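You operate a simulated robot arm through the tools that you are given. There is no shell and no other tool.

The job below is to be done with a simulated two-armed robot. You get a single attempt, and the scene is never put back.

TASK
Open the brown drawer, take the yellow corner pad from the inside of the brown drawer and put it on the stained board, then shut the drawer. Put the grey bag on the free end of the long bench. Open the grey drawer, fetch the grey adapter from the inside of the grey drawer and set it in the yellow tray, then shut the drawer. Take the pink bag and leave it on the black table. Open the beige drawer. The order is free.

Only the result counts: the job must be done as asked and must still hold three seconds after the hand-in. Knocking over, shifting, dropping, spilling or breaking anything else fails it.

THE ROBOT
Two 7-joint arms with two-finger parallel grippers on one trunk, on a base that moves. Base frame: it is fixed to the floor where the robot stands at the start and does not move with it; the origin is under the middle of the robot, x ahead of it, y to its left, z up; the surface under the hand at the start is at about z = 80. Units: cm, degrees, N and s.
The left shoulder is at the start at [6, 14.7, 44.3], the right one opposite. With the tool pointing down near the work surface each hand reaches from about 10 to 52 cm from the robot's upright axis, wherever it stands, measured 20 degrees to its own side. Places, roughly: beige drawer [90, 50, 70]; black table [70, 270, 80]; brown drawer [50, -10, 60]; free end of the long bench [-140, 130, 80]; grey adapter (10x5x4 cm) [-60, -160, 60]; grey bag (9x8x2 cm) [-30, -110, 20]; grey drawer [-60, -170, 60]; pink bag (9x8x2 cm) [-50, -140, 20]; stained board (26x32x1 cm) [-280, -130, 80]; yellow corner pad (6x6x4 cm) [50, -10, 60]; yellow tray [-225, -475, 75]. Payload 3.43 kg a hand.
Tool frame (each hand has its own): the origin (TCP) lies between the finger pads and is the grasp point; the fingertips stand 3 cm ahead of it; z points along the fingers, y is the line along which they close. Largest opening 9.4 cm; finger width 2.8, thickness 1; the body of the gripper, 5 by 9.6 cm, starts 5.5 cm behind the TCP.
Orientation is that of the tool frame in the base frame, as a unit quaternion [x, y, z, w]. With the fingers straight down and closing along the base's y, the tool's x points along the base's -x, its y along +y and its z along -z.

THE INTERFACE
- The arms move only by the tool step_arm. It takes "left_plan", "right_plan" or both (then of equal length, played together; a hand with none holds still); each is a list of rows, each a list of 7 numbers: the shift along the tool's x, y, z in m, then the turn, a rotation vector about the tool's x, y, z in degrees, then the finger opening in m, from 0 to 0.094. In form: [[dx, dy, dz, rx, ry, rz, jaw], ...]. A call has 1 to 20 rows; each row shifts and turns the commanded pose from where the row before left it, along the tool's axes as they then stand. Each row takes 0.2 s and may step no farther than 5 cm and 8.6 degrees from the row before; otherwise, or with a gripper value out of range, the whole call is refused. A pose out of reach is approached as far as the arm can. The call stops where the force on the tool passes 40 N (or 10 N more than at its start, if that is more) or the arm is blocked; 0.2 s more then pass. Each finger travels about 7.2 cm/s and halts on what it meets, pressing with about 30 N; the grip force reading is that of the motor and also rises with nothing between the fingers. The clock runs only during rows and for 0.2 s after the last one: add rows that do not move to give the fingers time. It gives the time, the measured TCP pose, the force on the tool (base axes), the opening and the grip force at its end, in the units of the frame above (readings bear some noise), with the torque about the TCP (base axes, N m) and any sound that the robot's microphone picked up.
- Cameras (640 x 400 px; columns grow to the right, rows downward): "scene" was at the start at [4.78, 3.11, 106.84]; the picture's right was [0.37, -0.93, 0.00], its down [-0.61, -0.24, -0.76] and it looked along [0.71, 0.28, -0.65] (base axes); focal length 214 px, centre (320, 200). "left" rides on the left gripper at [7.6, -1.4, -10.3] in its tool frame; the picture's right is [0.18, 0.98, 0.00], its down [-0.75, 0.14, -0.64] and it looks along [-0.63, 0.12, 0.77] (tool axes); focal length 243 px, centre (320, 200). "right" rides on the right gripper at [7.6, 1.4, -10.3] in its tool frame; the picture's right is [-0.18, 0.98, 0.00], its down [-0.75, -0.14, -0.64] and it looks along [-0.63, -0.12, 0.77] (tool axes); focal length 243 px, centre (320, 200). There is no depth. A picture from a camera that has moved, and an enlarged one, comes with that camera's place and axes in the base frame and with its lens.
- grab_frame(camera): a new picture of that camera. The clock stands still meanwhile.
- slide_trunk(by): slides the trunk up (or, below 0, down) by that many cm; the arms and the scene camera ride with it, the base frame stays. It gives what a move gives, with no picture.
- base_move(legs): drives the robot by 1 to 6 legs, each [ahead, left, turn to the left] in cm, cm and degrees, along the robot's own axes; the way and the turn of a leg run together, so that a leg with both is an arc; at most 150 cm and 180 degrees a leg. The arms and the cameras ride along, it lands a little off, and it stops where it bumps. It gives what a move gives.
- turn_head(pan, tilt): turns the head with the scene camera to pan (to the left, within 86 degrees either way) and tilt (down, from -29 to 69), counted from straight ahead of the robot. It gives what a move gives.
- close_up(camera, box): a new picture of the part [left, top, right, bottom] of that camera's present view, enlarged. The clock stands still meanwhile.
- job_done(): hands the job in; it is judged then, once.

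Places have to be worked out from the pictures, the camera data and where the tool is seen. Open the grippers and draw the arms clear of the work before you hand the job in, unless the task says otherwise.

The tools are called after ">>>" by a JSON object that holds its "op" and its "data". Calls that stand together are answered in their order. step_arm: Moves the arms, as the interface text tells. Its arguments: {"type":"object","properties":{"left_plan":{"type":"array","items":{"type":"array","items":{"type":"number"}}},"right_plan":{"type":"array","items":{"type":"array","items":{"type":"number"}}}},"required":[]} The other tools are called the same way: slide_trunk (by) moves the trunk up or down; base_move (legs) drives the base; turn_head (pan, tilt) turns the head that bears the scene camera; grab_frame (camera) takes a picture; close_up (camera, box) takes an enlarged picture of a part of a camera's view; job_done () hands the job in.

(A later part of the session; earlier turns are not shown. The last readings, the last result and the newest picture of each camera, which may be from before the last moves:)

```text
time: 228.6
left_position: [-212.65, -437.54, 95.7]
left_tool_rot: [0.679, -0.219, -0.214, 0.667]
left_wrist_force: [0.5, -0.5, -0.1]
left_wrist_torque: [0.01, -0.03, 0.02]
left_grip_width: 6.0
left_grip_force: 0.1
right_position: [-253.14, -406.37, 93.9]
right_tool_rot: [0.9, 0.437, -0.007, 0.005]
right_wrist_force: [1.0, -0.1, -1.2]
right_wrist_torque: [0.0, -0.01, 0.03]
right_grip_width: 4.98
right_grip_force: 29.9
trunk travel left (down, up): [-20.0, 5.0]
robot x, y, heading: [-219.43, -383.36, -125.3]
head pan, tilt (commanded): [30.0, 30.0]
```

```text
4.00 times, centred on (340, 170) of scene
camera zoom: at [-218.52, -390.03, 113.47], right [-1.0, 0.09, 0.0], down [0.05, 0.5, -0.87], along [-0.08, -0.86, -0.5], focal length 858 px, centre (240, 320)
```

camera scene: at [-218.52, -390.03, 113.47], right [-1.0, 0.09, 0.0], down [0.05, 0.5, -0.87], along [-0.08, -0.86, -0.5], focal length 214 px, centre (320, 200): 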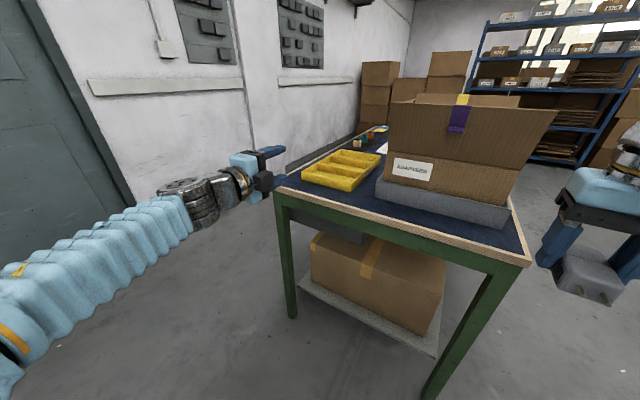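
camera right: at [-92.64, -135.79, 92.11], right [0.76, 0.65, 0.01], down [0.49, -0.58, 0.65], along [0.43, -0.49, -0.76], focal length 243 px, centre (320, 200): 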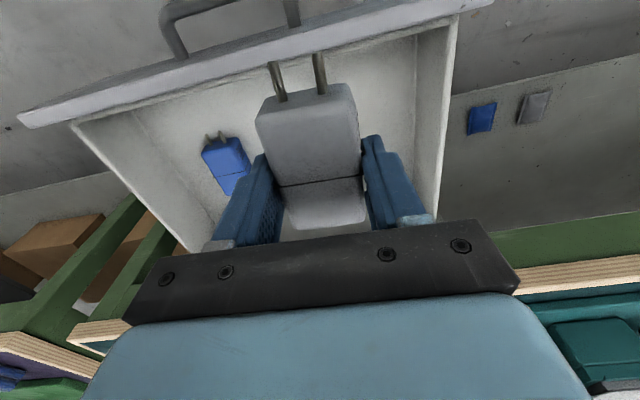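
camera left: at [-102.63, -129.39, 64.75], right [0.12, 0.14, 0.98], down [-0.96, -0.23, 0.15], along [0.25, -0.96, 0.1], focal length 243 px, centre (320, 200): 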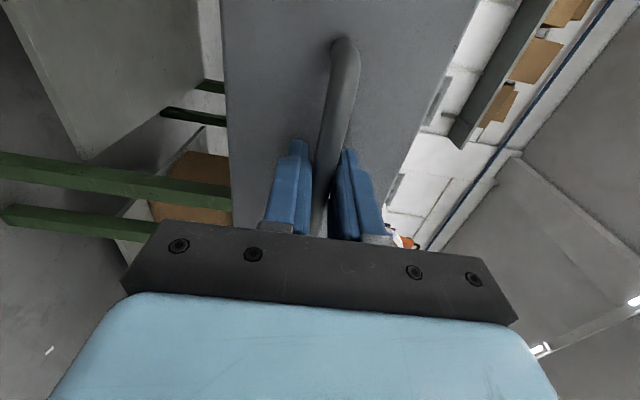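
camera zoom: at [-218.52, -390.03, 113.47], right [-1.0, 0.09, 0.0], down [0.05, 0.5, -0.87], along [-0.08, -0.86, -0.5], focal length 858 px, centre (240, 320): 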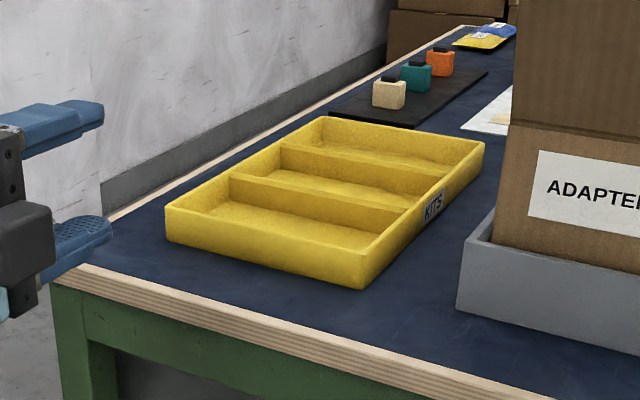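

The tray has three compartments (each about 22 × 12 cm, long side across the robot's view). I continue left 52 and forward 26 cm, then inspect with the raised trunk.

>>> {"op": "base_move", "data": {"legs": [[0, 50, 0], [24, 0, 0]]}}

>>> {"op": "slide_trunk", "data": {"by": 5}}

>>> {"op": "turn_head", "data": {"pan": -5, "tilt": 45}}

>>> {"op": "grab_frame", "data": {"camera": "scene"}}

>>> {"op": "grab_frame", "data": {"camera": "right"}}

```text
time: 232.9
left_position: [-186.28, -485.66, 95.67]
left_tool_rot: [0.679, -0.22, -0.216, 0.666]
left_wrist_force: [0.5, -0.2, 1.1]
left_wrist_torque: [-0.01, -0.02, 0.03]
left_grip_width: 5.98
left_grip_force: 0.0
right_position: [-226.56, -454.43, 93.9]
right_tool_rot: [0.901, 0.434, -0.007, 0.005]
right_wrist_force: [0.3, 0.1, -1.0]
right_wrist_torque: [0.01, -0.01, -0.03]
right_grip_width: 5.0
right_grip_force: 30.5
trunk travel left (down, up): [-20.0, 5.0]
robot x, y, heading: [-192.45, -431.56, -125.6]
head pan, tilt (commanded): [30.0, 30.0]
```

```text
time: 233.8
left_position: [-186.29, -485.67, 100.63]
left_tool_rot: [0.68, -0.219, -0.216, 0.666]
left_wrist_force: [-0.1, 0.0, -0.7]
left_wrist_torque: [0.04, 0.03, -0.01]
left_grip_width: 6.01
left_grip_force: 0.0
right_position: [-226.49, -454.41, 98.88]
right_tool_rot: [0.901, 0.434, -0.007, 0.005]
right_wrist_force: [0.0, 0.1, -1.6]
right_wrist_torque: [-0.03, -0.01, 0.0]
right_grip_width: 5.01
right_grip_force: 29.8
trunk travel left (down, up): [-25.0, 0.0]
robot x, y, heading: [-192.46, -431.43, -125.5]
head pan, tilt (commanded): [30.0, 30.0]
```

```text
time: 234.8
left_position: [-186.22, -485.72, 100.56]
left_tool_rot: [0.679, -0.22, -0.216, 0.666]
left_wrist_force: [0.6, 0.2, 0.5]
left_wrist_torque: [0.01, 0.02, 0.01]
left_grip_width: 5.99
left_grip_force: 0.1
right_position: [-226.44, -454.52, 98.88]
right_tool_rot: [0.901, 0.435, -0.007, 0.005]
right_wrist_force: [-0.3, 0.0, -1.2]
right_wrist_torque: [0.0, 0.01, -0.04]
right_grip_width: 4.99
right_grip_force: 30.0
trunk travel left (down, up): [-25.0, 0.0]
robot x, y, heading: [-192.73, -431.61, -125.6]
head pan, tilt (commanded): [-5.0, 45.0]
```

```text
taken
camera scene: at [-196.27, -435.36, 116.21], right [-0.76, 0.65, 0.0], down [0.46, 0.54, -0.71], along [-0.46, -0.54, -0.71], focal length 214 px, centre (320, 200)
```

scene: 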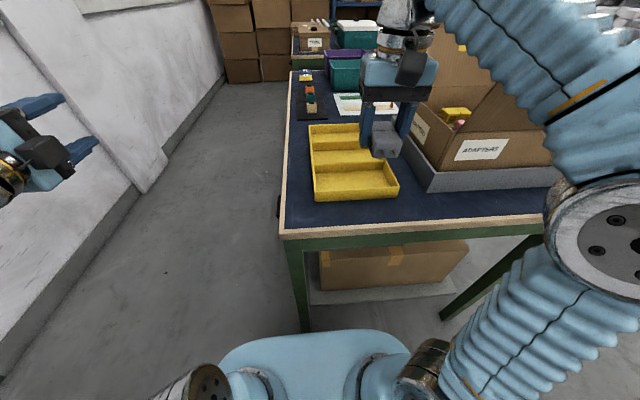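

```text
taken
camera right: at [-220.6, -449.21, 109.07], right [0.66, -0.76, 0.01], down [-0.57, -0.49, 0.65], along [-0.49, -0.43, -0.76], focal length 243 px, centre (320, 200)
```

right: 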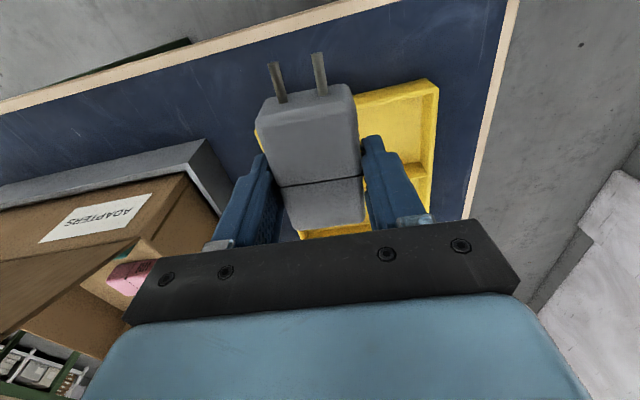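

I'm now facing the table end with the tray ahead, slightly right. I zoom in on the tray to measure its compartments.

>>> {"op": "close_up", "data": {"camera": "scene", "box": [270, 100, 450, 240]}}

>>> {"op": "close_up", "data": {"camera": "right", "box": [200, 0, 520, 240]}}

```text
2.86 times, centred on (360, 170) of scene
camera zoom: at [-196.27, -435.36, 116.21], right [-0.76, 0.65, 0.0], down [0.46, 0.54, -0.71], along [-0.46, -0.54, -0.71], focal length 613 px, centre (206, 286)
```

zoom: 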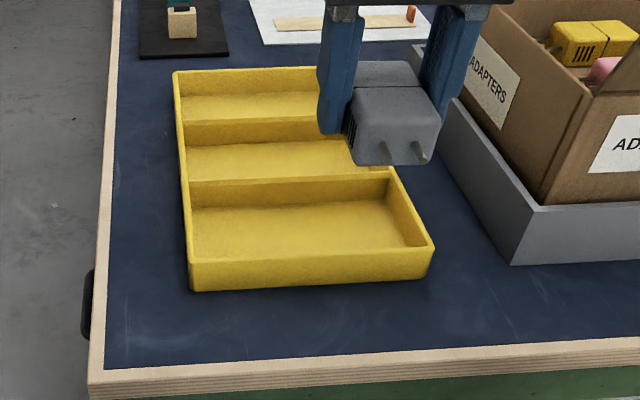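

```text
1.67 times, centred on (360, 120) of right
camera zoom: at [-220.6, -449.21, 109.07], right [0.66, -0.76, 0.01], down [-0.57, -0.49, 0.65], along [-0.49, -0.43, -0.76], focal length 404 px, centre (253, 333)
```

zoom: 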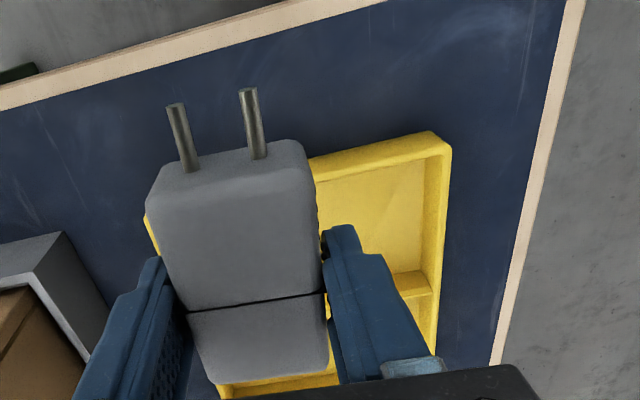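

Triangulated: tray rim at z≈83.4, tray X' 71.6–91.4, Y' -503.8…-536.4, so the first compartment's centre is X'≈81.5, Y'≈-509.5. The cardboard box to the right could be in the forearm's way, so I look at it closely.

>>> {"op": "turn_head", "data": {"pan": -25, "tilt": 35}}

>>> {"op": "grab_frame", "data": {"camera": "scene"}}

```text
time: 235.7
left_position: [-186.28, -485.65, 100.55]
left_tool_rot: [0.679, -0.219, -0.215, 0.667]
left_wrist_force: [-0.1, 0.3, 0.0]
left_wrist_torque: [-0.01, 0.01, -0.04]
left_grip_width: 6.0
left_grip_force: 0.0
right_position: [-226.38, -454.45, 98.87]
right_tool_rot: [0.9, 0.435, -0.007, 0.006]
right_wrist_force: [0.1, 0.0, -0.4]
right_wrist_torque: [0.01, -0.03, -0.01]
right_grip_width: 4.97
right_grip_force: 29.2
trunk travel left (down, up): [-25.0, 0.0]
robot x, y, heading: [-192.89, -431.57, -125.5]
head pan, tilt (commanded): [-25.0, 35.0]
```

```text
taken
camera scene: at [-198.65, -433.51, 117.68], right [-0.49, 0.87, 0.0], down [0.5, 0.28, -0.82], along [-0.71, -0.4, -0.57], focal length 214 px, centre (320, 200)
```

scene: 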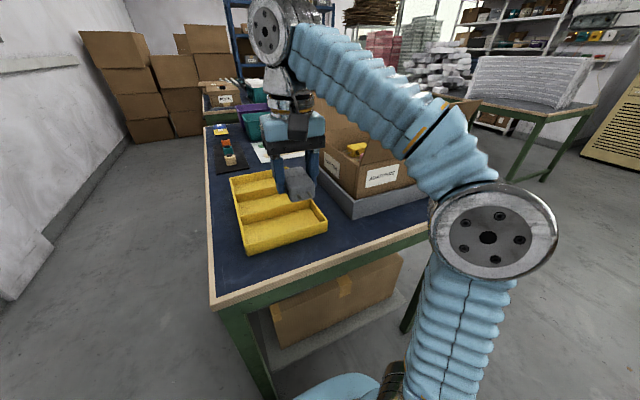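

Box walls reach only z≈92, but the elbow and forearm would come near it. I shift left 11 cm and turn 15° right so the elbow swings away from the table while the hand stays over the tray.

>>> {"op": "base_move", "data": {"legs": [[0, 11, 0], [3, 0, 0], [0, 0, -15]]}}

>>> {"op": "turn_head", "data": {"pan": -10, "tilt": 40}}

>>> {"op": "grab_frame", "data": {"camera": "scene"}}

```text
time: 238.2
left_position: [-193.42, -494.26, 100.64]
left_tool_rot: [0.644, -0.307, -0.301, 0.633]
left_wrist_force: [-0.2, 0.5, 0.2]
left_wrist_torque: [-0.04, 0.03, -0.01]
left_grip_width: 6.01
left_grip_force: 0.2
right_position: [-224.24, -453.69, 98.85]
right_tool_rot: [0.95, 0.313, -0.008, 0.004]
right_wrist_force: [0.5, -0.3, -1.0]
right_wrist_torque: [0.0, -0.04, -0.02]
right_grip_width: 4.98
right_grip_force: 30.1
trunk travel left (down, up): [-25.0, 0.0]
robot x, y, heading: [-185.97, -440.39, -140.8]
head pan, tilt (commanded): [-25.0, 35.0]
```

```text
time: 238.9
left_position: [-193.35, -494.34, 100.59]
left_tool_rot: [0.646, -0.306, -0.301, 0.632]
left_wrist_force: [0.3, 0.6, -0.4]
left_wrist_torque: [-0.04, -0.02, 0.01]
left_grip_width: 6.02
left_grip_force: 0.2
right_position: [-224.12, -453.73, 98.86]
right_tool_rot: [0.95, 0.313, -0.007, 0.005]
right_wrist_force: [-0.5, -0.4, -0.8]
right_wrist_torque: [-0.02, 0.0, 0.0]
right_grip_width: 4.98
right_grip_force: 30.2
trunk travel left (down, up): [-25.0, 0.0]
robot x, y, heading: [-185.6, -440.46, -140.5]
head pan, tilt (commanded): [-10.0, 40.0]
```

```text
taken
camera scene: at [-190.68, -442.73, 116.93], right [-0.49, 0.87, 0.0], down [0.56, 0.32, -0.77], along [-0.67, -0.38, -0.64], focal length 214 px, centre (320, 200)
```

scene: 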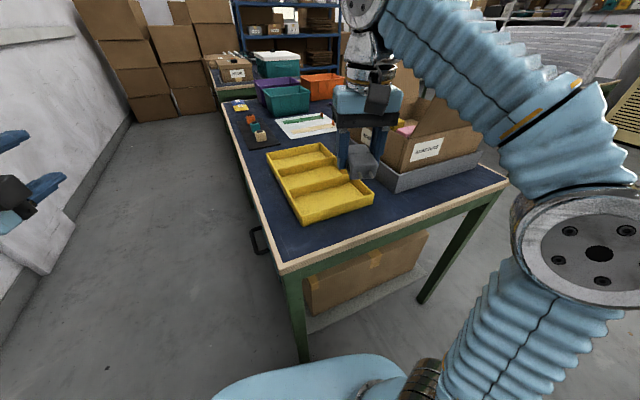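

The geometry is better now. I rotate the right hand 72° about its axis so the adapter's long side lines up with the compartment.

>>> {"op": "step_arm", "data": {"right_plan": [[0, 0, 0, 0, 0, 8, 0.03], [0, 0, 0, 0, 0, 8, 0.03], [0, 0, 0, 0, 0, 8, 0.03], [0, 0, 0, 0, 0, 8, 0.03], [0, 0, 0, 0, 0, 8, 0.03], [0, 0, 0, 0, 0, 8, 0.03], [0, 0, 0, 0, 0, 8, 0.03], [0, 0, 0, 0, 0, 8, 0.03], [0, 0, 0, 0, 0, 8, 0.03]]}}

>>> {"op": "grab_frame", "data": {"camera": "scene"}}

>>> {"op": "grab_frame", "data": {"camera": "right"}}

```text
time: 240.9
left_position: [-193.31, -494.3, 100.55]
left_tool_rot: [0.645, -0.307, -0.301, 0.632]
left_wrist_force: [-0.1, 1.1, -0.9]
left_wrist_torque: [0.02, -0.03, -0.03]
left_grip_width: 5.99
left_grip_force: 0.1
right_position: [-224.15, -453.7, 98.87]
right_tool_rot: [0.952, -0.306, -0.003, 0.008]
right_wrist_force: [-0.3, -0.1, -1.4]
right_wrist_torque: [0.0, 0.0, 0.03]
right_grip_width: 4.99
right_grip_force: 29.7
trunk travel left (down, up): [-25.0, 0.0]
robot x, y, heading: [-185.44, -440.42, -140.5]
head pan, tilt (commanded): [-10.0, 40.0]
```

```text
taken
camera scene: at [-190.68, -442.74, 116.93], right [-0.49, 0.87, 0.0], down [0.56, 0.32, -0.77], along [-0.67, -0.38, -0.64], focal length 214 px, centre (320, 200)
```

scene: 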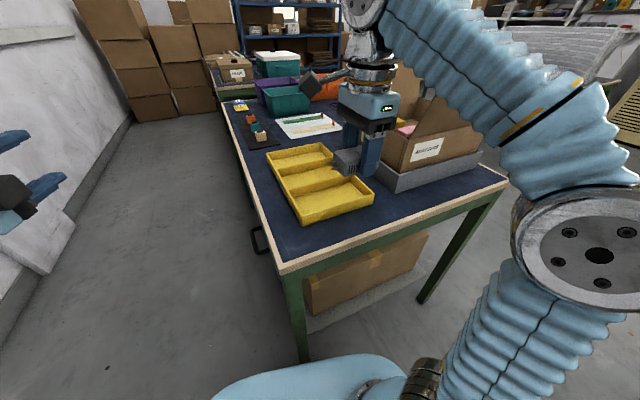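

```text
taken
camera right: at [-218.66, -459.15, 109.23], right [-0.72, -0.69, 0.02], down [-0.52, 0.56, 0.64], along [-0.45, 0.45, -0.77], focal length 243 px, centre (320, 200)
```

right: 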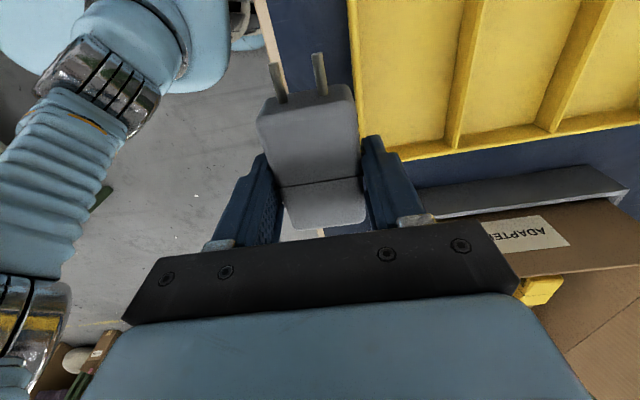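

Rotation succeeded: tool x now along the compartment. I move 6 cm toward the tray and down to z≈93, then re-measure the compartment in the hand camera.

>>> {"op": "step_arm", "data": {"right_plan": [[0, 0.03, 0.02, 0, 0, 0, 0.03], [0, 0.03, 0.02, 0, 0, 0, 0.03], [0, 0.03, 0.015, 0, 0, 0, 0.03], [0, 0, 0, 0, 0, 0, 0.03]]}}

>>> {"op": "grab_frame", "data": {"camera": "right"}}

>>> {"op": "grab_frame", "data": {"camera": "scene"}}

```text
time: 241.9
left_position: [-193.36, -494.26, 100.58]
left_tool_rot: [0.644, -0.307, -0.301, 0.632]
left_wrist_force: [0.1, -0.3, 0.1]
left_wrist_torque: [0.01, 0.03, 0.0]
left_grip_width: 6.01
left_grip_force: 0.0
right_position: [-229.35, -461.17, 93.44]
right_tool_rot: [0.952, -0.305, -0.004, 0.008]
right_wrist_force: [-0.1, -0.1, -1.4]
right_wrist_torque: [-0.01, 0.0, -0.03]
right_grip_width: 4.99
right_grip_force: 29.4
trunk travel left (down, up): [-25.0, 0.0]
robot x, y, heading: [-185.36, -440.55, -140.7]
head pan, tilt (commanded): [-10.0, 40.0]
```

```text
taken
camera right: at [-223.87, -466.63, 103.79], right [-0.72, -0.69, 0.02], down [-0.52, 0.56, 0.64], along [-0.45, 0.45, -0.77], focal length 243 px, centre (320, 200)
```

right: 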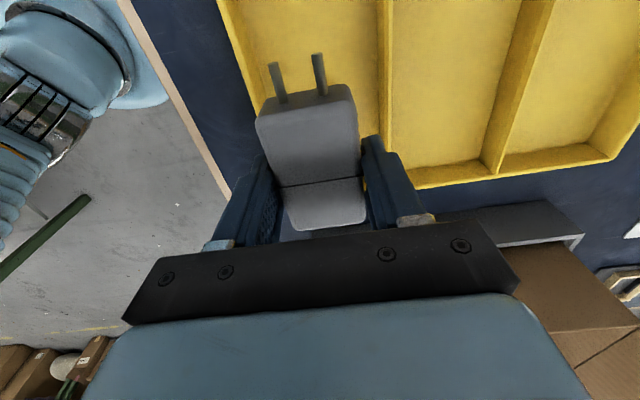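

```text
taken
camera scene: at [-190.69, -442.75, 116.93], right [-0.49, 0.87, 0.0], down [0.56, 0.32, -0.77], along [-0.67, -0.38, -0.64], focal length 214 px, centre (320, 200)
```

scene: 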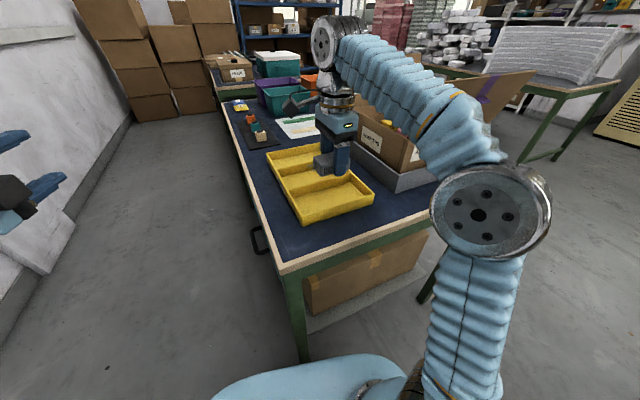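

Compartment 1 spans Y' -504.8…-514.0 (centre -509.4); the hand is at -508.7. I shift 7 mm and descend to z≈86.5, just above the rim level for the adapter's bottom.

>>> {"op": "step_arm", "data": {"right_plan": [[0.003, 0.007, 0.02, 0, 0, 0, 0.03], [0, 0, 0.025, 0, 0, 0, 0.03], [0, 0, 0.02, 0, 0, 0, 0.03], [0, 0, 0, 0, 0, 0, 0.03]]}}

>>> {"op": "grab_frame", "data": {"camera": "right"}}

>>> {"op": "close_up", "data": {"camera": "scene", "box": [250, 80, 450, 240]}}

```text
time: 242.9
left_position: [-193.36, -494.28, 100.58]
left_tool_rot: [0.645, -0.307, -0.301, 0.632]
left_wrist_force: [-0.3, 1.4, -0.4]
left_wrist_torque: [0.0, -0.03, -0.01]
left_grip_width: 5.98
left_grip_force: 0.0
right_position: [-229.58, -461.77, 87.05]
right_tool_rot: [0.952, -0.305, -0.004, 0.007]
right_wrist_force: [0.3, -0.6, -0.7]
right_wrist_torque: [0.01, -0.01, 0.03]
right_grip_width: 5.01
right_grip_force: 30.4
trunk travel left (down, up): [-25.0, 0.0]
robot x, y, heading: [-185.59, -440.65, -140.6]
head pan, tilt (commanded): [-10.0, 40.0]
```

```text
taken
camera right: at [-224.09, -467.24, 97.37], right [-0.72, -0.69, 0.02], down [-0.52, 0.56, 0.64], along [-0.45, 0.45, -0.77], focal length 243 px, centre (320, 200)
```

right: 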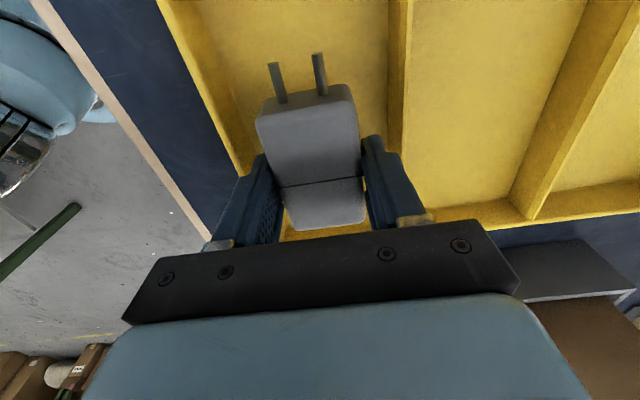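

```text
2.50 times, centred on (350, 160) of scene
camera zoom: at [-190.69, -442.74, 116.93], right [-0.49, 0.87, 0.0], down [0.56, 0.32, -0.77], along [-0.67, -0.38, -0.64], focal length 536 px, centre (245, 300)
```

zoom: 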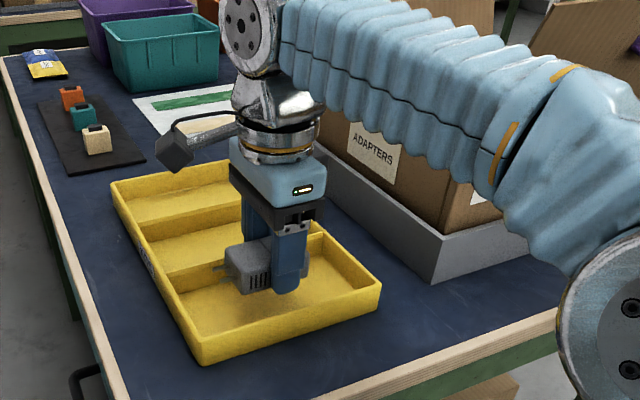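

The hand is centred in the compartment (Y' -509.3 vs centre -509.2). I creep down into it in small steps.

>>> {"op": "step_arm", "data": {"right_plan": [[0, 0, 0.01, 0, 0, 0, 0.03], [0, 0, 0.008, 0, 0, 0, 0.03], [0, 0, 0.006, 0, 0, 0, 0.03], [0, 0, 0.004, 0, 0, 0, 0.03], [0, 0, 0, 0, 0, 0, 0.03]]}}

```text
time: 244.1
left_position: [-193.41, -494.26, 100.5]
left_tool_rot: [0.645, -0.307, -0.301, 0.632]
left_wrist_force: [0.3, 0.0, 0.1]
left_wrist_torque: [0.04, 0.0, -0.01]
left_grip_width: 6.0
left_grip_force: 0.0
right_position: [-229.79, -461.96, 84.24]
right_tool_rot: [0.952, -0.304, -0.003, 0.008]
right_wrist_force: [0.1, -0.1, -0.7]
right_wrist_torque: [0.01, 0.02, 0.0]
right_grip_width: 4.97
right_grip_force: 30.0
trunk travel left (down, up): [-25.0, 0.0]
robot x, y, heading: [-185.68, -440.08, -140.5]
head pan, tilt (commanded): [-10.0, 40.0]
```

>>> {"op": "step_arm", "data": {"right_plan": [[0, 0, 0.003, 0, 0, 0, 0.03], [0, 0, 0.003, 0, 0, 0, 0.03], [0, 0, 0.003, 0, 0, 0, 0.03], [0, 0, 0, 0, 0, 0, 0.03]]}}

>>> {"op": "grab_frame", "data": {"camera": "right"}}

```text
time: 245.1
left_position: [-193.19, -494.29, 100.65]
left_tool_rot: [0.645, -0.307, -0.301, 0.632]
left_wrist_force: [-0.4, -0.1, 0.7]
left_wrist_torque: [0.0, -0.01, 0.02]
left_grip_width: 5.99
left_grip_force: 0.0
right_position: [-229.66, -461.9, 83.4]
right_tool_rot: [0.952, -0.305, -0.004, 0.009]
right_wrist_force: [-2.9, -3.0, 14.5]
right_wrist_torque: [0.42, 0.38, 0.17]
right_grip_width: 5.02
right_grip_force: 29.4
trunk travel left (down, up): [-25.0, 0.0]
robot x, y, heading: [-185.58, -440.72, -140.4]
head pan, tilt (commanded): [-10.0, 40.0]
```

```text
taken
camera right: at [-224.17, -467.38, 93.8], right [-0.72, -0.69, 0.02], down [-0.52, 0.56, 0.64], along [-0.46, 0.45, -0.77], focal length 243 px, centre (320, 200)
```

right: 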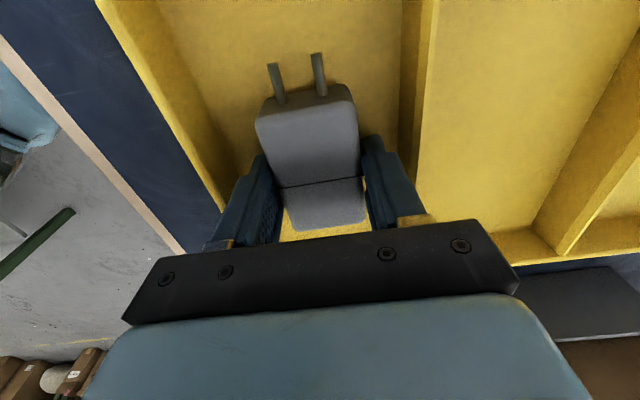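

The adapter touches the tray floor (14.5 N). I relieve 1 mm and open to just 6 cm so the fingers stay clear of the compartment walls.

>>> {"op": "step_arm", "data": {"right_plan": [[0, 0, -0.001, 0, 0, 0, 0.03], [0, 0, 0, 0, 0, 0, 0.054], [0, 0, 0, 0, 0, 0, 0.058], [0, 0, 0, 0, 0, 0, 0.06], [0, 0, 0, 0, 0, 0, 0.06]]}}

>>> {"op": "grab_frame", "data": {"camera": "right"}}

```text
time: 246.3
left_position: [-193.47, -494.41, 100.56]
left_tool_rot: [0.645, -0.307, -0.301, 0.632]
left_wrist_force: [0.3, -0.3, 0.6]
left_wrist_torque: [-0.03, 0.0, 0.0]
left_grip_width: 6.01
left_grip_force: 0.1
right_position: [-229.8, -461.95, 83.45]
right_tool_rot: [0.952, -0.305, -0.003, 0.008]
right_wrist_force: [-1.3, -2.9, 6.0]
right_wrist_torque: [0.06, -0.1, -0.02]
right_grip_width: 5.79
right_grip_force: 0.0
trunk travel left (down, up): [-25.0, 0.0]
robot x, y, heading: [-185.59, -440.38, -140.5]
head pan, tilt (commanded): [-10.0, 40.0]
```

```text
taken
camera right: at [-224.23, -467.45, 93.77], right [-0.72, -0.69, 0.02], down [-0.52, 0.56, 0.64], along [-0.45, 0.45, -0.77], focal length 243 px, centre (320, 200)
```

right: 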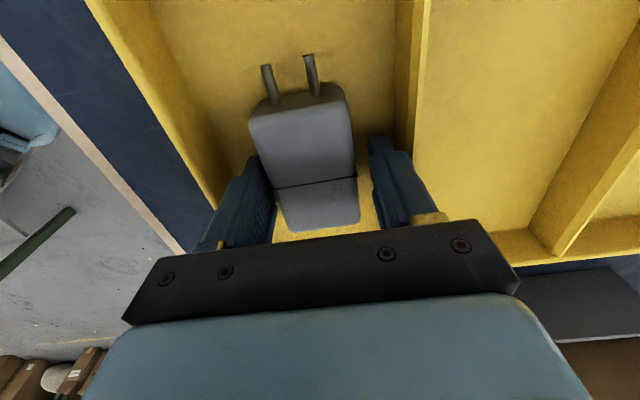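

The right finger is off the adapter and the opening halted at 5.8 cm, so a finger may touch the tray wall. I close back slightly to 5.5 cm and lift slowly.

>>> {"op": "step_arm", "data": {"right_plan": [[0, 0, 0, 0, 0, 0, 0.056], [0, 0, -0.004, 0, 0, 0, 0.056], [0, 0, -0.006, 0, 0, 0, 0.056], [0, 0, -0.01, 0, 0, 0, 0.056]]}}

>>> {"op": "grab_frame", "data": {"camera": "right"}}

```text
time: 247.3
left_position: [-193.23, -494.37, 100.69]
left_tool_rot: [0.645, -0.306, -0.3, 0.632]
left_wrist_force: [-0.2, 0.0, 0.0]
left_wrist_torque: [-0.02, 0.0, 0.0]
left_grip_width: 6.0
left_grip_force: 0.1
right_position: [-229.65, -462.0, 85.52]
right_tool_rot: [0.952, -0.305, -0.004, 0.008]
right_wrist_force: [-0.7, 0.2, 0.2]
right_wrist_torque: [-0.01, 0.02, -0.01]
right_grip_width: 5.61
right_grip_force: 0.1
trunk travel left (down, up): [-25.0, 0.0]
robot x, y, heading: [-185.49, -440.45, -140.6]
head pan, tilt (commanded): [-10.0, 40.0]
```

```text
taken
camera right: at [-224.14, -467.5, 95.78], right [-0.72, -0.69, 0.02], down [-0.52, 0.56, 0.64], along [-0.45, 0.45, -0.77], focal length 243 px, centre (320, 200)
```

right: 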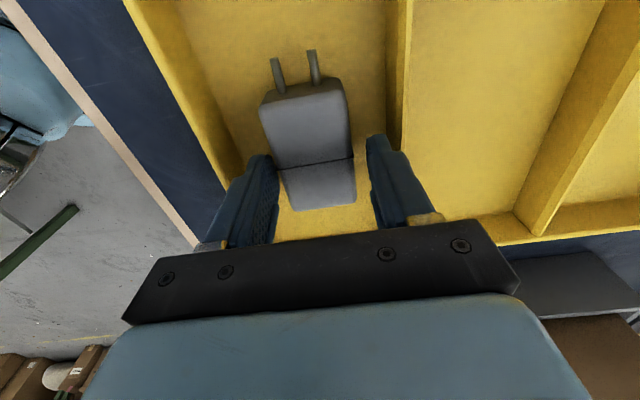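

The adapter stays down in the compartment. I lift the hand clear and rotate the wrist back.

>>> {"op": "step_arm", "data": {"right_plan": [[0, 0, -0.02, 0, 0, 0, 0.056], [0, 0, -0.03, 0, 0, 0, 0.056], [0, 0, -0.03, 0, 0, 0, 0.056], [0, -0.02, -0.03, 0, 0, 0, 0.056], [0, -0.03, 0, 0, 0, 0, 0.056], [0, -0.04, 0, 0, 0, 0, 0.06]]}}

>>> {"op": "close_up", "data": {"camera": "scene", "box": [250, 80, 450, 240]}}

```text
time: 248.7
left_position: [-193.26, -494.3, 100.57]
left_tool_rot: [0.645, -0.306, -0.3, 0.633]
left_wrist_force: [0.2, -0.4, -0.4]
left_wrist_torque: [0.0, 0.03, -0.01]
left_grip_width: 6.0
left_grip_force: 0.0
right_position: [-224.59, -454.4, 96.29]
right_tool_rot: [0.953, -0.304, -0.003, 0.008]
right_wrist_force: [-0.3, -0.2, -0.9]
right_wrist_torque: [0.01, -0.02, 0.02]
right_grip_width: 6.0
right_grip_force: 0.1
trunk travel left (down, up): [-25.0, 0.0]
robot x, y, heading: [-185.66, -440.6, -140.8]
head pan, tilt (commanded): [-10.0, 40.0]
```

```text
2.50 times, centred on (350, 160) of scene
camera zoom: at [-190.69, -442.77, 116.93], right [-0.49, 0.87, 0.0], down [0.56, 0.32, -0.77], along [-0.67, -0.38, -0.64], focal length 536 px, centre (245, 300)
```

zoom: 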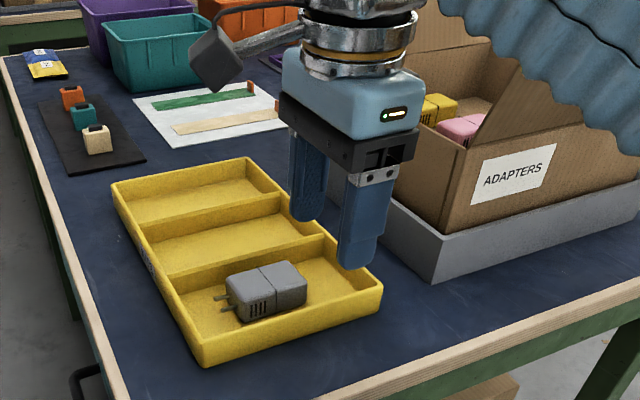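

The adapter lies in the tray's first compartment and the tray hasn't moved. I rotate the right wrist back, retreat from the bay the way I came, and turn to face the wall benches again.

>>> {"op": "step_arm", "data": {"right_plan": [[0, 0, 0, 0, 0, -8, 0.06], [0, 0, 0, 0, 0, -8, 0.06], [0, 0, 0, 0, 0, -8, 0.06], [0, 0, 0, 0, 0, -8, 0.06], [0, 0, 0, 0, 0, -8, 0.06], [0, 0, 0, 0, 0, -8, 0.06], [0, 0, 0, 0, 0, -8, 0.06], [0, 0, 0, 0, 0, -8, 0.06], [0, 0, 0, 0, 0, -8, 0.06]]}}

>>> {"op": "base_move", "data": {"legs": [[-22, 0, 0], [0, 0, 15], [0, -145, 0], [0, 0, 90]]}}

>>> {"op": "turn_head", "data": {"pan": 60, "tilt": 25}}

>>> {"op": "grab_frame", "data": {"camera": "scene"}}

```text
time: 250.7
left_position: [-193.24, -494.31, 100.48]
left_tool_rot: [0.645, -0.307, -0.301, 0.632]
left_wrist_force: [0.0, -0.3, 0.1]
left_wrist_torque: [-0.01, 0.0, 0.0]
left_grip_width: 5.99
left_grip_force: 0.0
right_position: [-224.33, -454.5, 96.29]
right_tool_rot: [0.949, 0.315, -0.008, 0.004]
right_wrist_force: [-0.1, 0.1, 1.0]
right_wrist_torque: [-0.02, 0.05, -0.01]
right_grip_width: 6.0
right_grip_force: 0.0
trunk travel left (down, up): [-25.0, 0.0]
robot x, y, heading: [-185.51, -440.6, -140.8]
head pan, tilt (commanded): [-10.0, 40.0]
```

```text
time: 264.0
left_position: [-231.27, -333.79, 100.63]
left_tool_rot: [0.642, 0.313, 0.307, 0.629]
left_wrist_force: [-0.5, 0.4, -0.3]
left_wrist_torque: [-0.02, 0.0, 0.02]
left_grip_width: 5.99
left_grip_force: 0.0
right_position: [-263.27, -372.85, 96.08]
right_tool_rot: [0.348, 0.937, -0.002, 0.008]
right_wrist_force: [0.6, 0.4, -0.4]
right_wrist_torque: [0.02, -0.02, 0.03]
right_grip_width: 5.99
right_grip_force: 0.2
trunk travel left (down, up): [-25.0, 0.0]
robot x, y, heading: [-285.44, -337.99, -37.8]
head pan, tilt (commanded): [-10.0, 40.0]
```

```text
time: 265.4
left_position: [-231.4, -333.76, 100.52]
left_tool_rot: [0.642, 0.312, 0.306, 0.63]
left_wrist_force: [0.3, 0.6, 0.4]
left_wrist_torque: [0.0, 0.0, -0.01]
left_grip_width: 5.99
left_grip_force: 0.1
right_position: [-263.19, -372.85, 96.18]
right_tool_rot: [0.348, 0.937, -0.002, 0.008]
right_wrist_force: [0.6, -0.5, 0.6]
right_wrist_torque: [0.01, -0.01, -0.02]
right_grip_width: 6.01
right_grip_force: 0.0
trunk travel left (down, up): [-25.0, 0.0]
robot x, y, heading: [-285.7, -337.95, -37.9]
head pan, tilt (commanded): [60.0, 25.0]
```

```text
taken
camera scene: at [-279.45, -332.68, 119.26], right [0.38, -0.93, 0.0], down [-0.39, -0.16, -0.91], along [0.84, 0.34, -0.42], focal length 214 px, centre (320, 200)
```

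scene: 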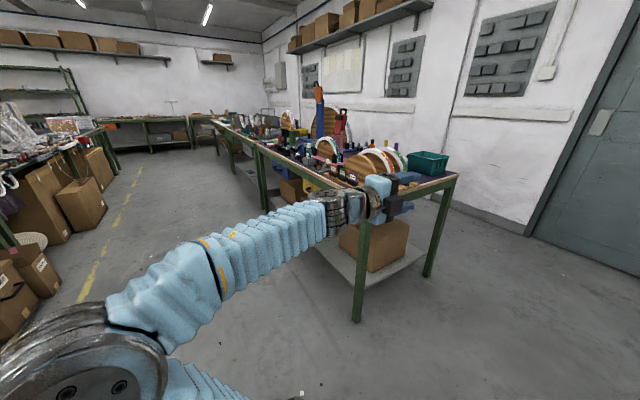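

I trim heading and drive left along the aisle back toward the bags.

>>> {"op": "base_move", "data": {"legs": [[-8, 0, 2.4], [0, 150, 0], [0, 150, 0]]}}

>>> {"op": "turn_head", "data": {"pan": 0, "tilt": 40}}

>>> {"op": "grab_frame", "data": {"camera": "scene"}}

```text
time: 280.6
left_position: [-62.24, -82.03, 100.6]
left_tool_rot: [0.636, 0.323, 0.318, 0.624]
left_wrist_force: [0.7, -0.3, 0.3]
left_wrist_torque: [0.02, 0.0, -0.05]
left_grip_width: 5.99
left_grip_force: 0.0
right_position: [-92.86, -122.2, 96.18]
right_tool_rot: [0.331, 0.943, -0.001, 0.009]
right_wrist_force: [0.6, -0.1, -0.7]
right_wrist_torque: [-0.01, -0.04, 0.0]
right_grip_width: 6.02
right_grip_force: 0.0
trunk travel left (down, up): [-25.0, 0.0]
robot x, y, heading: [-116.43, -88.01, -35.8]
head pan, tilt (commanded): [60.0, 25.0]
```

```text
time: 281.9
left_position: [-62.23, -82.01, 100.43]
left_tool_rot: [0.637, 0.323, 0.317, 0.624]
left_wrist_force: [-0.2, 0.4, 0.3]
left_wrist_torque: [0.0, 0.02, -0.01]
left_grip_width: 6.0
left_grip_force: 0.0
right_position: [-92.79, -122.15, 96.07]
right_tool_rot: [0.331, 0.944, -0.001, 0.009]
right_wrist_force: [-0.1, -0.6, -0.6]
right_wrist_torque: [-0.01, -0.05, 0.04]
right_grip_width: 5.99
right_grip_force: 0.0
trunk travel left (down, up): [-25.0, 0.0]
robot x, y, heading: [-116.36, -88.13, -35.6]
head pan, tilt (commanded): [0.0, 40.0]
```

```text
taken
camera scene: at [-111.93, -91.37, 116.93], right [-0.58, -0.81, 0.0], down [-0.52, 0.38, -0.77], along [0.62, -0.45, -0.64], focal length 214 px, centre (320, 200)
```

scene: 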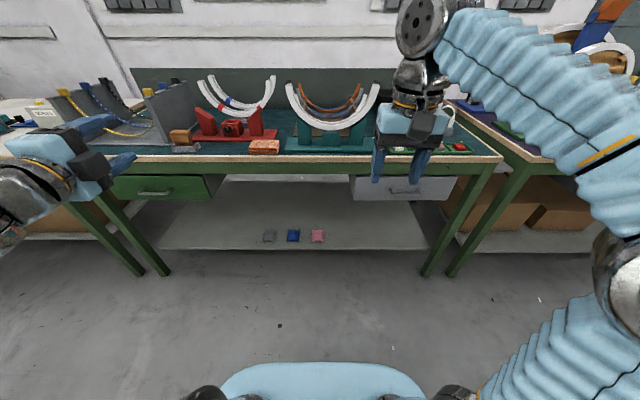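

I'm opposite the bags: grey, blue, pink in a row on the low shelf near its front edge. I zoom in on them.

>>> {"op": "close_up", "data": {"camera": "scene", "box": [230, 200, 360, 270]}}

```text
4.92 times, centred on (295, 235) of scene
camera zoom: at [-111.93, -91.37, 116.93], right [-0.58, -0.81, 0.0], down [-0.52, 0.38, -0.77], along [0.62, -0.45, -0.64], focal length 1056 px, centre (443, 28)
```

zoom: 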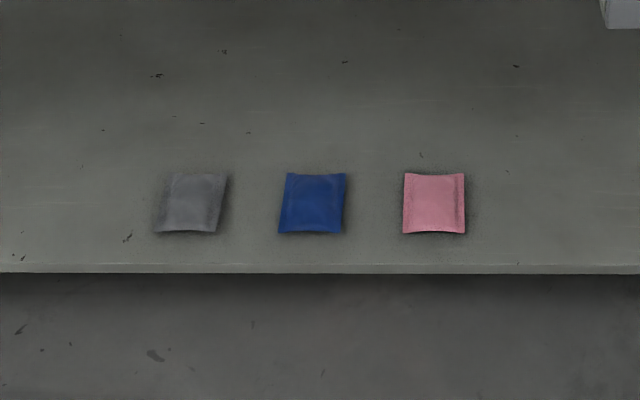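

Bags are aligned with the shelf: centres at about X'≈45, Y' ≈ -109.4 (grey), -124 (blue), -138.4 (pink), shelf edge X'≈37. I turn the left hand back to pointing down so each hand can take one bag.

>>> {"op": "step_arm", "data": {"left_plan": [[0, 0, 0, 8.5, 0, 0, 0.094], [0, 0, 0, 8.5, 0, 0, 0.094], [0, 0, 0, 8.5, 0, 0, 0.094], [0, 0, 0, 8.5, 0, 0, 0.094], [0, 0, 0, 8.5, 0, 0, 0.094], [0, 0, 0, 8.5, 0, 0, 0.094], [0, 0, 0, 8.5, 0, 0, 0.094], [0, 0, 0, 8.5, 0, 0, 0.094], [0, 0, 0, 8.5, 0, 0, 0.094], [0, 0, 0, 8.5, 0, 0, 0.094], [0, 0, 0, 5.0, 0, 0, 0.094]]}}

>>> {"op": "step_arm", "data": {"left_plan": [[0, 0, 0, 0, 0, -8.5, 0.094], [0, 0, 0, 0, 0, -8.5, 0.094], [0, 0, 0, 0, 0, -8.5, 0.094], [0, 0, 0, 0, 0, -8.5, 0.094], [0, 0, 0, 0, 0, -8.5, 0.094], [0, 0, 0, 0, 0, -8.5, 0.094], [0, 0, 0, 0, 0, -8.5, 0.094], [0, 0, 0, 0, 0, -8.5, 0.094], [0, 0, 0, 0, 0, -8.5, 0.094], [0, 0, 0, 0, 0, -8.5, 0.094], [0, 0, 0, 0, 0, -5.0, 0.094]]}}

```text
time: 284.3
left_position: [-61.08, -82.81, 99.54]
left_tool_rot: [0.891, 0.453, 0.014, 0.035]
left_wrist_force: [0.2, -0.3, 0.3]
left_wrist_torque: [0.02, -0.01, -0.04]
left_grip_width: 9.4
left_grip_force: 0.1
left hand out of reach, approached as far as the arm can: row 11
right_position: [-92.83, -122.26, 96.23]
right_tool_rot: [0.331, 0.943, -0.002, 0.009]
right_wrist_force: [-0.5, -0.1, -0.7]
right_wrist_torque: [0.01, -0.03, -0.02]
right_grip_width: 5.99
right_grip_force: 0.0
trunk travel left (down, up): [-25.0, 0.0]
robot x, y, heading: [-116.34, -88.04, -36.1]
head pan, tilt (commanded): [0.0, 40.0]
```

```text
time: 286.7
left_position: [-61.26, -82.89, 99.69]
left_tool_rot: [0.309, 0.95, -0.017, 0.036]
left_wrist_force: [0.1, -0.8, 1.0]
left_wrist_torque: [0.01, 0.02, 0.02]
left_grip_width: 9.39
left_grip_force: 0.0
right_position: [-92.65, -122.12, 96.21]
right_tool_rot: [0.331, 0.944, -0.001, 0.009]
right_wrist_force: [-0.8, -0.1, 0.7]
right_wrist_torque: [0.01, 0.01, -0.01]
right_grip_width: 6.0
right_grip_force: 0.0
trunk travel left (down, up): [-25.0, 0.0]
robot x, y, heading: [-116.41, -88.21, -35.6]
head pan, tilt (commanded): [0.0, 40.0]
```

The left hand points nearly straight down. I lower the trunk fully and, still in open floor, bring both hands down to z≈28 at ±14.5 cm lateral, so that driving forward will carry them under the table.

>>> {"op": "slide_trunk", "data": {"by": -25}}

>>> {"op": "step_arm", "data": {"left_plan": [[-0.0026, -0.018, 0.0385, 0, 0.4, 0, 0.094], [-0.0026, -0.018, 0.0385, 0, 0.4, 0, 0.094], [-0.0026, -0.018, 0.0385, 0, 0.4, 0, 0.094], [-0.0026, -0.018, 0.0385, 0, 0.4, 0, 0.094], [-0.0026, -0.018, 0.0385, 0, 0.4, 0, 0.094], [-0.0026, -0.018, 0.0385, 0, 0.4, 0, 0.094], [-0.0026, -0.018, 0.0385, 0, 0.4, 0, 0.094], [-0.0026, -0.018, 0.0385, 0, 0.4, 0, 0.094], [-0.0026, -0.018, 0.0385, 0, 0.4, 0, 0.094], [-0.0026, -0.018, 0.0385, 0, 0.4, 0, 0.094], [-0.0026, -0.018, 0.0385, 0, 0.3, 0, 0.094], [-0.0026, -0.018, 0.0385, 0, 0.3, 0, 0.094]], "right_plan": [[-0.005, 0, 0.036, 0, 0, -0.25, 0.094], [-0.005, 0, 0.036, 0, 0, -0.25, 0.094], [-0.005, 0, 0.036, 0, 0, -0.25, 0.094], [-0.005, 0, 0.036, 0, 0, -0.25, 0.094], [-0.005, 0, 0.036, 0, 0, -0.25, 0.094], [-0.005, 0, 0.036, 0, 0, -0.25, 0.094], [-0.005, 0, 0.036, 0, 0, -0.25, 0.094], [-0.005, 0, 0.036, 0, 0, -0.25, 0.094], [-0.005, 0, 0.036, 0, 0, -0.25, 0.094], [-0.005, 0, 0.036, 0, 0, -0.25, 0.094], [-0.005, 0, 0.036, 0, 0, -0.25, 0.094], [-0.005, 0, 0.036, 0, 0, -0.25, 0.094]]}}

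>>> {"op": "grab_frame", "data": {"camera": "scene"}}

```text
time: 289.3
left_position: [-61.14, -82.94, 74.53]
left_tool_rot: [0.31, 0.95, -0.017, 0.036]
left_wrist_force: [-1.4, 0.5, 1.1]
left_wrist_torque: [-0.03, -0.03, 0.01]
left_grip_width: 9.41
left_grip_force: 0.1
right_position: [-92.82, -122.27, 71.14]
right_tool_rot: [0.331, 0.944, -0.001, 0.008]
right_wrist_force: [-1.1, -0.5, 0.4]
right_wrist_torque: [0.01, 0.03, 0.01]
right_grip_width: 5.99
right_grip_force: 0.1
trunk travel left (down, up): [0.0, 25.0]
robot x, y, heading: [-116.3, -88.1, -35.8]
head pan, tilt (commanded): [0.0, 40.0]
```

```text
time: 291.9
left_position: [-70.27, -103.76, 28.67]
left_tool_rot: [0.31, 0.951, -0.005, -0.002]
left_wrist_force: [0.3, 0.7, -0.2]
left_wrist_torque: [-0.01, -0.01, -0.03]
left_grip_width: 9.39
left_grip_force: 0.1
right_position: [-87.49, -126.2, 28.21]
right_tool_rot: [0.306, 0.952, -0.001, 0.009]
right_wrist_force: [-0.9, -0.5, 0.7]
right_wrist_torque: [-0.02, 0.03, -0.01]
right_grip_width: 9.38
right_grip_force: 0.0
trunk travel left (down, up): [0.0, 25.0]
robot x, y, heading: [-116.09, -88.27, -35.7]
head pan, tilt (commanded): [0.0, 40.0]
```

```text
taken
camera scene: at [-111.94, -91.37, 91.94], right [-0.59, -0.81, 0.0], down [-0.52, 0.38, -0.77], along [0.62, -0.45, -0.64], focal length 214 px, centre (320, 200)
```

scene: 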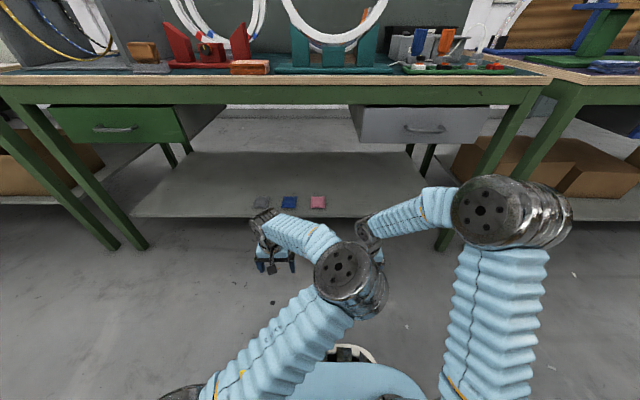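

Both hands reached z=28, but estimating the elbows (about z≈70 at 27 cm ahead) they'd be near the apron if I drove close. I'll extend both hands 19 cm further ahead so the elbows stay back and lower, then check.

>>> {"op": "step_arm", "data": {"left_plan": [[-0.038, 0, 0, 0, 0, 0, 0.094], [-0.038, 0, 0, 0, 0, 0, 0.094], [-0.038, 0, 0, 0, 0, 0, 0.094], [-0.038, 0, 0, 0, 0, 0, 0.094], [-0.038, 0, 0, 0, 0, 0, 0.094]], "right_plan": [[-0.038, 0, 0, 0, 0, 0, 0.094], [-0.038, 0, 0, 0, 0, 0, 0.094], [-0.038, 0, 0, 0, 0, 0, 0.094], [-0.038, 0, 0, 0, 0, 0, 0.094], [-0.038, 0, 0, 0, 0, 0, 0.094]]}}

>>> {"op": "grab_frame", "data": {"camera": "scene"}}

```text
time: 293.1
left_position: [-61.04, -110.72, 29.56]
left_tool_rot: [0.313, 0.95, -0.005, 0.0]
left_wrist_force: [0.5, 0.1, -0.6]
left_wrist_torque: [0.0, 0.04, -0.02]
left_grip_width: 9.39
left_grip_force: 0.0
left hand out of reach, approached as far as the arm can: row 3, 4, 5
right_position: [-71.71, -137.35, 28.44]
right_tool_rot: [0.307, 0.952, -0.002, 0.008]
right_wrist_force: [-0.5, -0.6, -0.1]
right_wrist_torque: [0.02, 0.04, -0.02]
right_grip_width: 9.38
right_grip_force: 0.1
trunk travel left (down, up): [0.0, 25.0]
robot x, y, heading: [-116.62, -88.33, -35.9]
head pan, tilt (commanded): [0.0, 40.0]
```

```text
taken
camera scene: at [-111.94, -91.38, 91.93], right [-0.59, -0.81, 0.0], down [-0.52, 0.38, -0.77], along [0.62, -0.45, -0.64], focal length 214 px, centre (320, 200)
```

scene: 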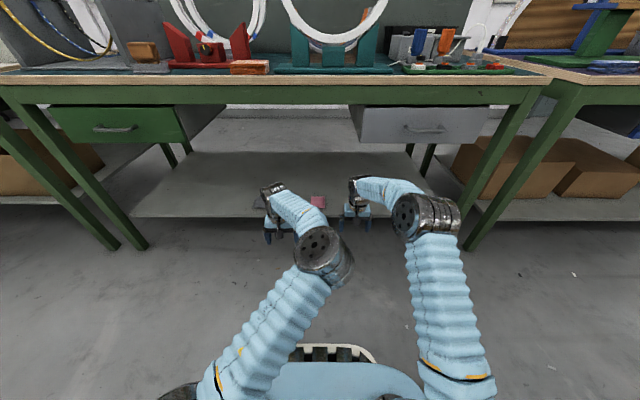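

Right hand is at 65 cm ahead, left at 58, elbows lower and back. I move the base left 15 cm, then forward 23 cm so the hands come in over the shelf at z≈28.

>>> {"op": "base_move", "data": {"legs": [[0, 15, 0.4], [20, 0, 0]]}}

>>> {"op": "grab_frame", "data": {"camera": "scene"}}

>>> {"op": "grab_frame", "data": {"camera": "right"}}

>>> {"op": "grab_frame", "data": {"camera": "left"}}

```text
time: 295.6
left_position: [-35.78, -109.71, 29.47]
left_tool_rot: [0.309, 0.951, -0.005, -0.001]
left_wrist_force: [-0.2, -0.3, -1.1]
left_wrist_torque: [0.0, -0.03, -0.02]
left_grip_width: 9.39
left_grip_force: 0.0
right_position: [-46.14, -136.55, 28.34]
right_tool_rot: [0.303, 0.953, -0.002, 0.009]
right_wrist_force: [0.1, 0.4, -0.3]
right_wrist_torque: [-0.02, -0.03, 0.01]
right_grip_width: 9.38
right_grip_force: 0.0
trunk travel left (down, up): [0.0, 25.0]
robot x, y, heading: [-91.1, -87.61, -35.2]
head pan, tilt (commanded): [0.0, 40.0]
```

```text
taken
camera scene: at [-86.68, -90.76, 91.93], right [-0.58, -0.81, 0.0], down [-0.52, 0.37, -0.77], along [0.62, -0.44, -0.64], focal length 214 px, centre (320, 200)
```

scene: 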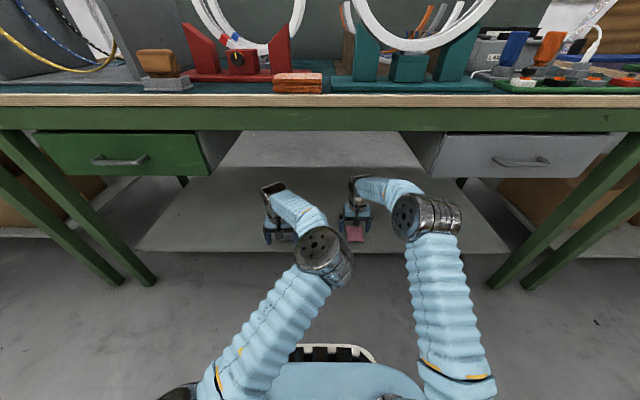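

```text
taken
camera right: at [-51.75, -130.81, 38.54], right [0.72, 0.7, 0.01], down [0.52, -0.55, 0.65], along [0.46, -0.47, -0.76], focal length 243 px, centre (320, 200)
```

right: 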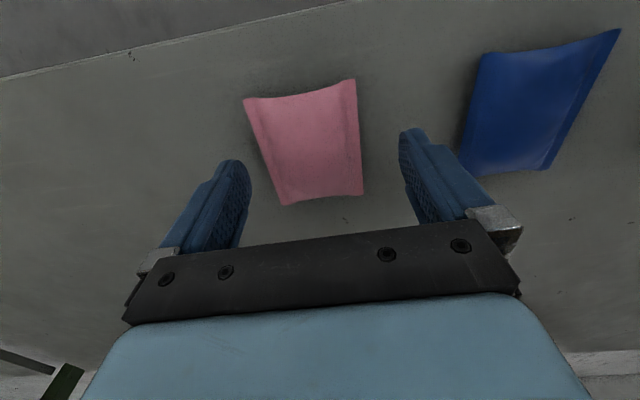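

```text
taken
camera left: at [-42.7, -106.41, 39.8], right [0.43, 0.9, -0.01], down [0.7, -0.32, 0.64], along [0.58, -0.28, -0.77], focal length 243 px, centre (320, 200)
```

left: 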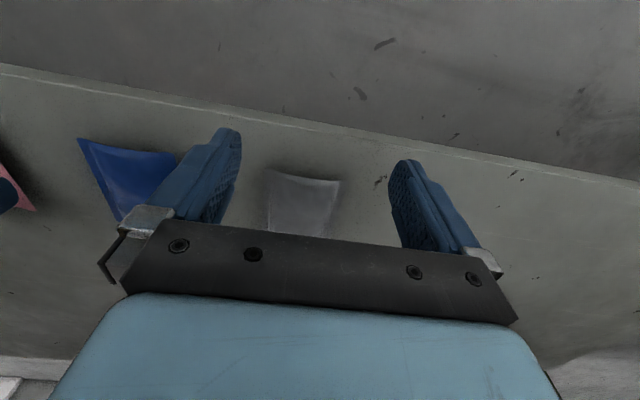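

The pink bag is centred at about X'≈43.7, Y'≈-138.9 and aligned with the hand. I shift the right hand 2 cm forward and 0.9 cm right, then descend partway.

>>> {"op": "step_arm", "data": {"right_plan": [[-0.02, -0.009, 0, 0, 0, 0, 0.094], [0, 0, 0.02, 0, 0, 0, 0.094], [0, 0, 0.02, 0, 0, 0, 0.094], [0, 0, 0, 0, 0, 0, 0.094]]}}

>>> {"op": "grab_frame", "data": {"camera": "right"}}

```text
time: 296.6
left_position: [-35.82, -109.82, 29.64]
left_tool_rot: [0.309, 0.951, -0.006, 0.0]
left_wrist_force: [-0.6, 0.2, -0.8]
left_wrist_torque: [0.0, 0.02, -0.03]
left_grip_width: 9.41
left_grip_force: 0.0
right_position: [-45.04, -138.33, 25.02]
right_tool_rot: [0.305, 0.952, -0.002, 0.01]
right_wrist_force: [-10.0, 7.5, 21.4]
right_wrist_torque: [-0.47, 1.16, -0.65]
right_grip_width: 9.39
right_grip_force: 0.0
trunk travel left (down, up): [0.0, 25.0]
robot x, y, heading: [-91.24, -87.52, -35.4]
head pan, tilt (commanded): [0.0, 40.0]
stopped in row 4 (right hand): the force on the tool passed its limit at 43 N (the readings are from after the stop); the commanded pose is now the measured one
```

```text
taken
camera right: at [-50.58, -132.63, 35.2], right [0.72, 0.69, 0.01], down [0.52, -0.55, 0.66], along [0.46, -0.47, -0.75], focal length 243 px, centre (320, 200)
```

right: 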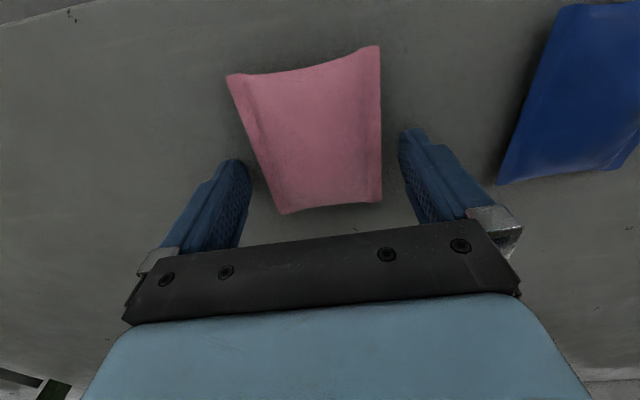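

The -Y' fingertip reached the shelf (so the shelf is at z≈21.9) and the bag lies centred between the fingers. I rise 3 mm and close on it.

>>> {"op": "step_arm", "data": {"right_plan": [[0, 0, -0.003, 0, 0, 0, 0.094], [0, 0, 0, 0, 0, 0, 0.085], [0, 0, 0, 0, 0, 0, 0.07], [0, 0, 0, 0, 0, 0, 0.05], [0, 0, 0, 0, 0, 0, 0.05], [0, 0, 0, 0, 0, 0, 0.05]]}}

>>> {"op": "grab_frame", "data": {"camera": "right"}}

```text
time: 298.0
left_position: [-35.82, -109.68, 29.52]
left_tool_rot: [0.308, 0.951, -0.005, -0.001]
left_wrist_force: [-0.4, 0.4, -0.2]
left_wrist_torque: [-0.01, 0.01, 0.0]
left_grip_width: 9.39
left_grip_force: 0.1
right_position: [-45.04, -138.32, 25.04]
right_tool_rot: [0.304, 0.953, -0.002, 0.008]
right_wrist_force: [0.8, -2.4, 5.2]
right_wrist_torque: [-0.17, -0.01, 0.08]
right_grip_width: 6.9
right_grip_force: 30.2
trunk travel left (down, up): [0.0, 25.0]
robot x, y, heading: [-90.85, -87.38, -35.6]
head pan, tilt (commanded): [0.0, 40.0]
```

```text
taken
camera right: at [-50.56, -132.66, 35.21], right [0.72, 0.69, 0.01], down [0.52, -0.55, 0.66], along [0.46, -0.47, -0.76], focal length 243 px, centre (320, 200)
```

right: 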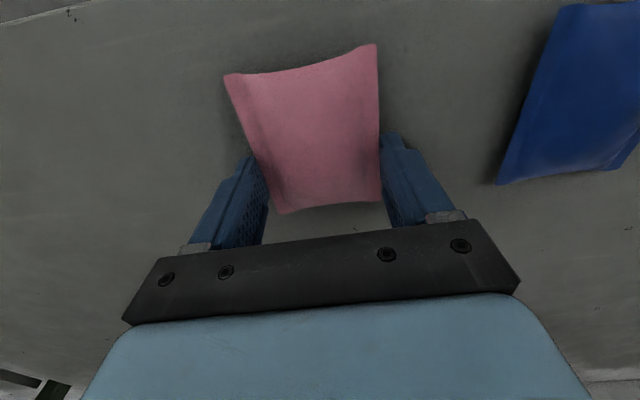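

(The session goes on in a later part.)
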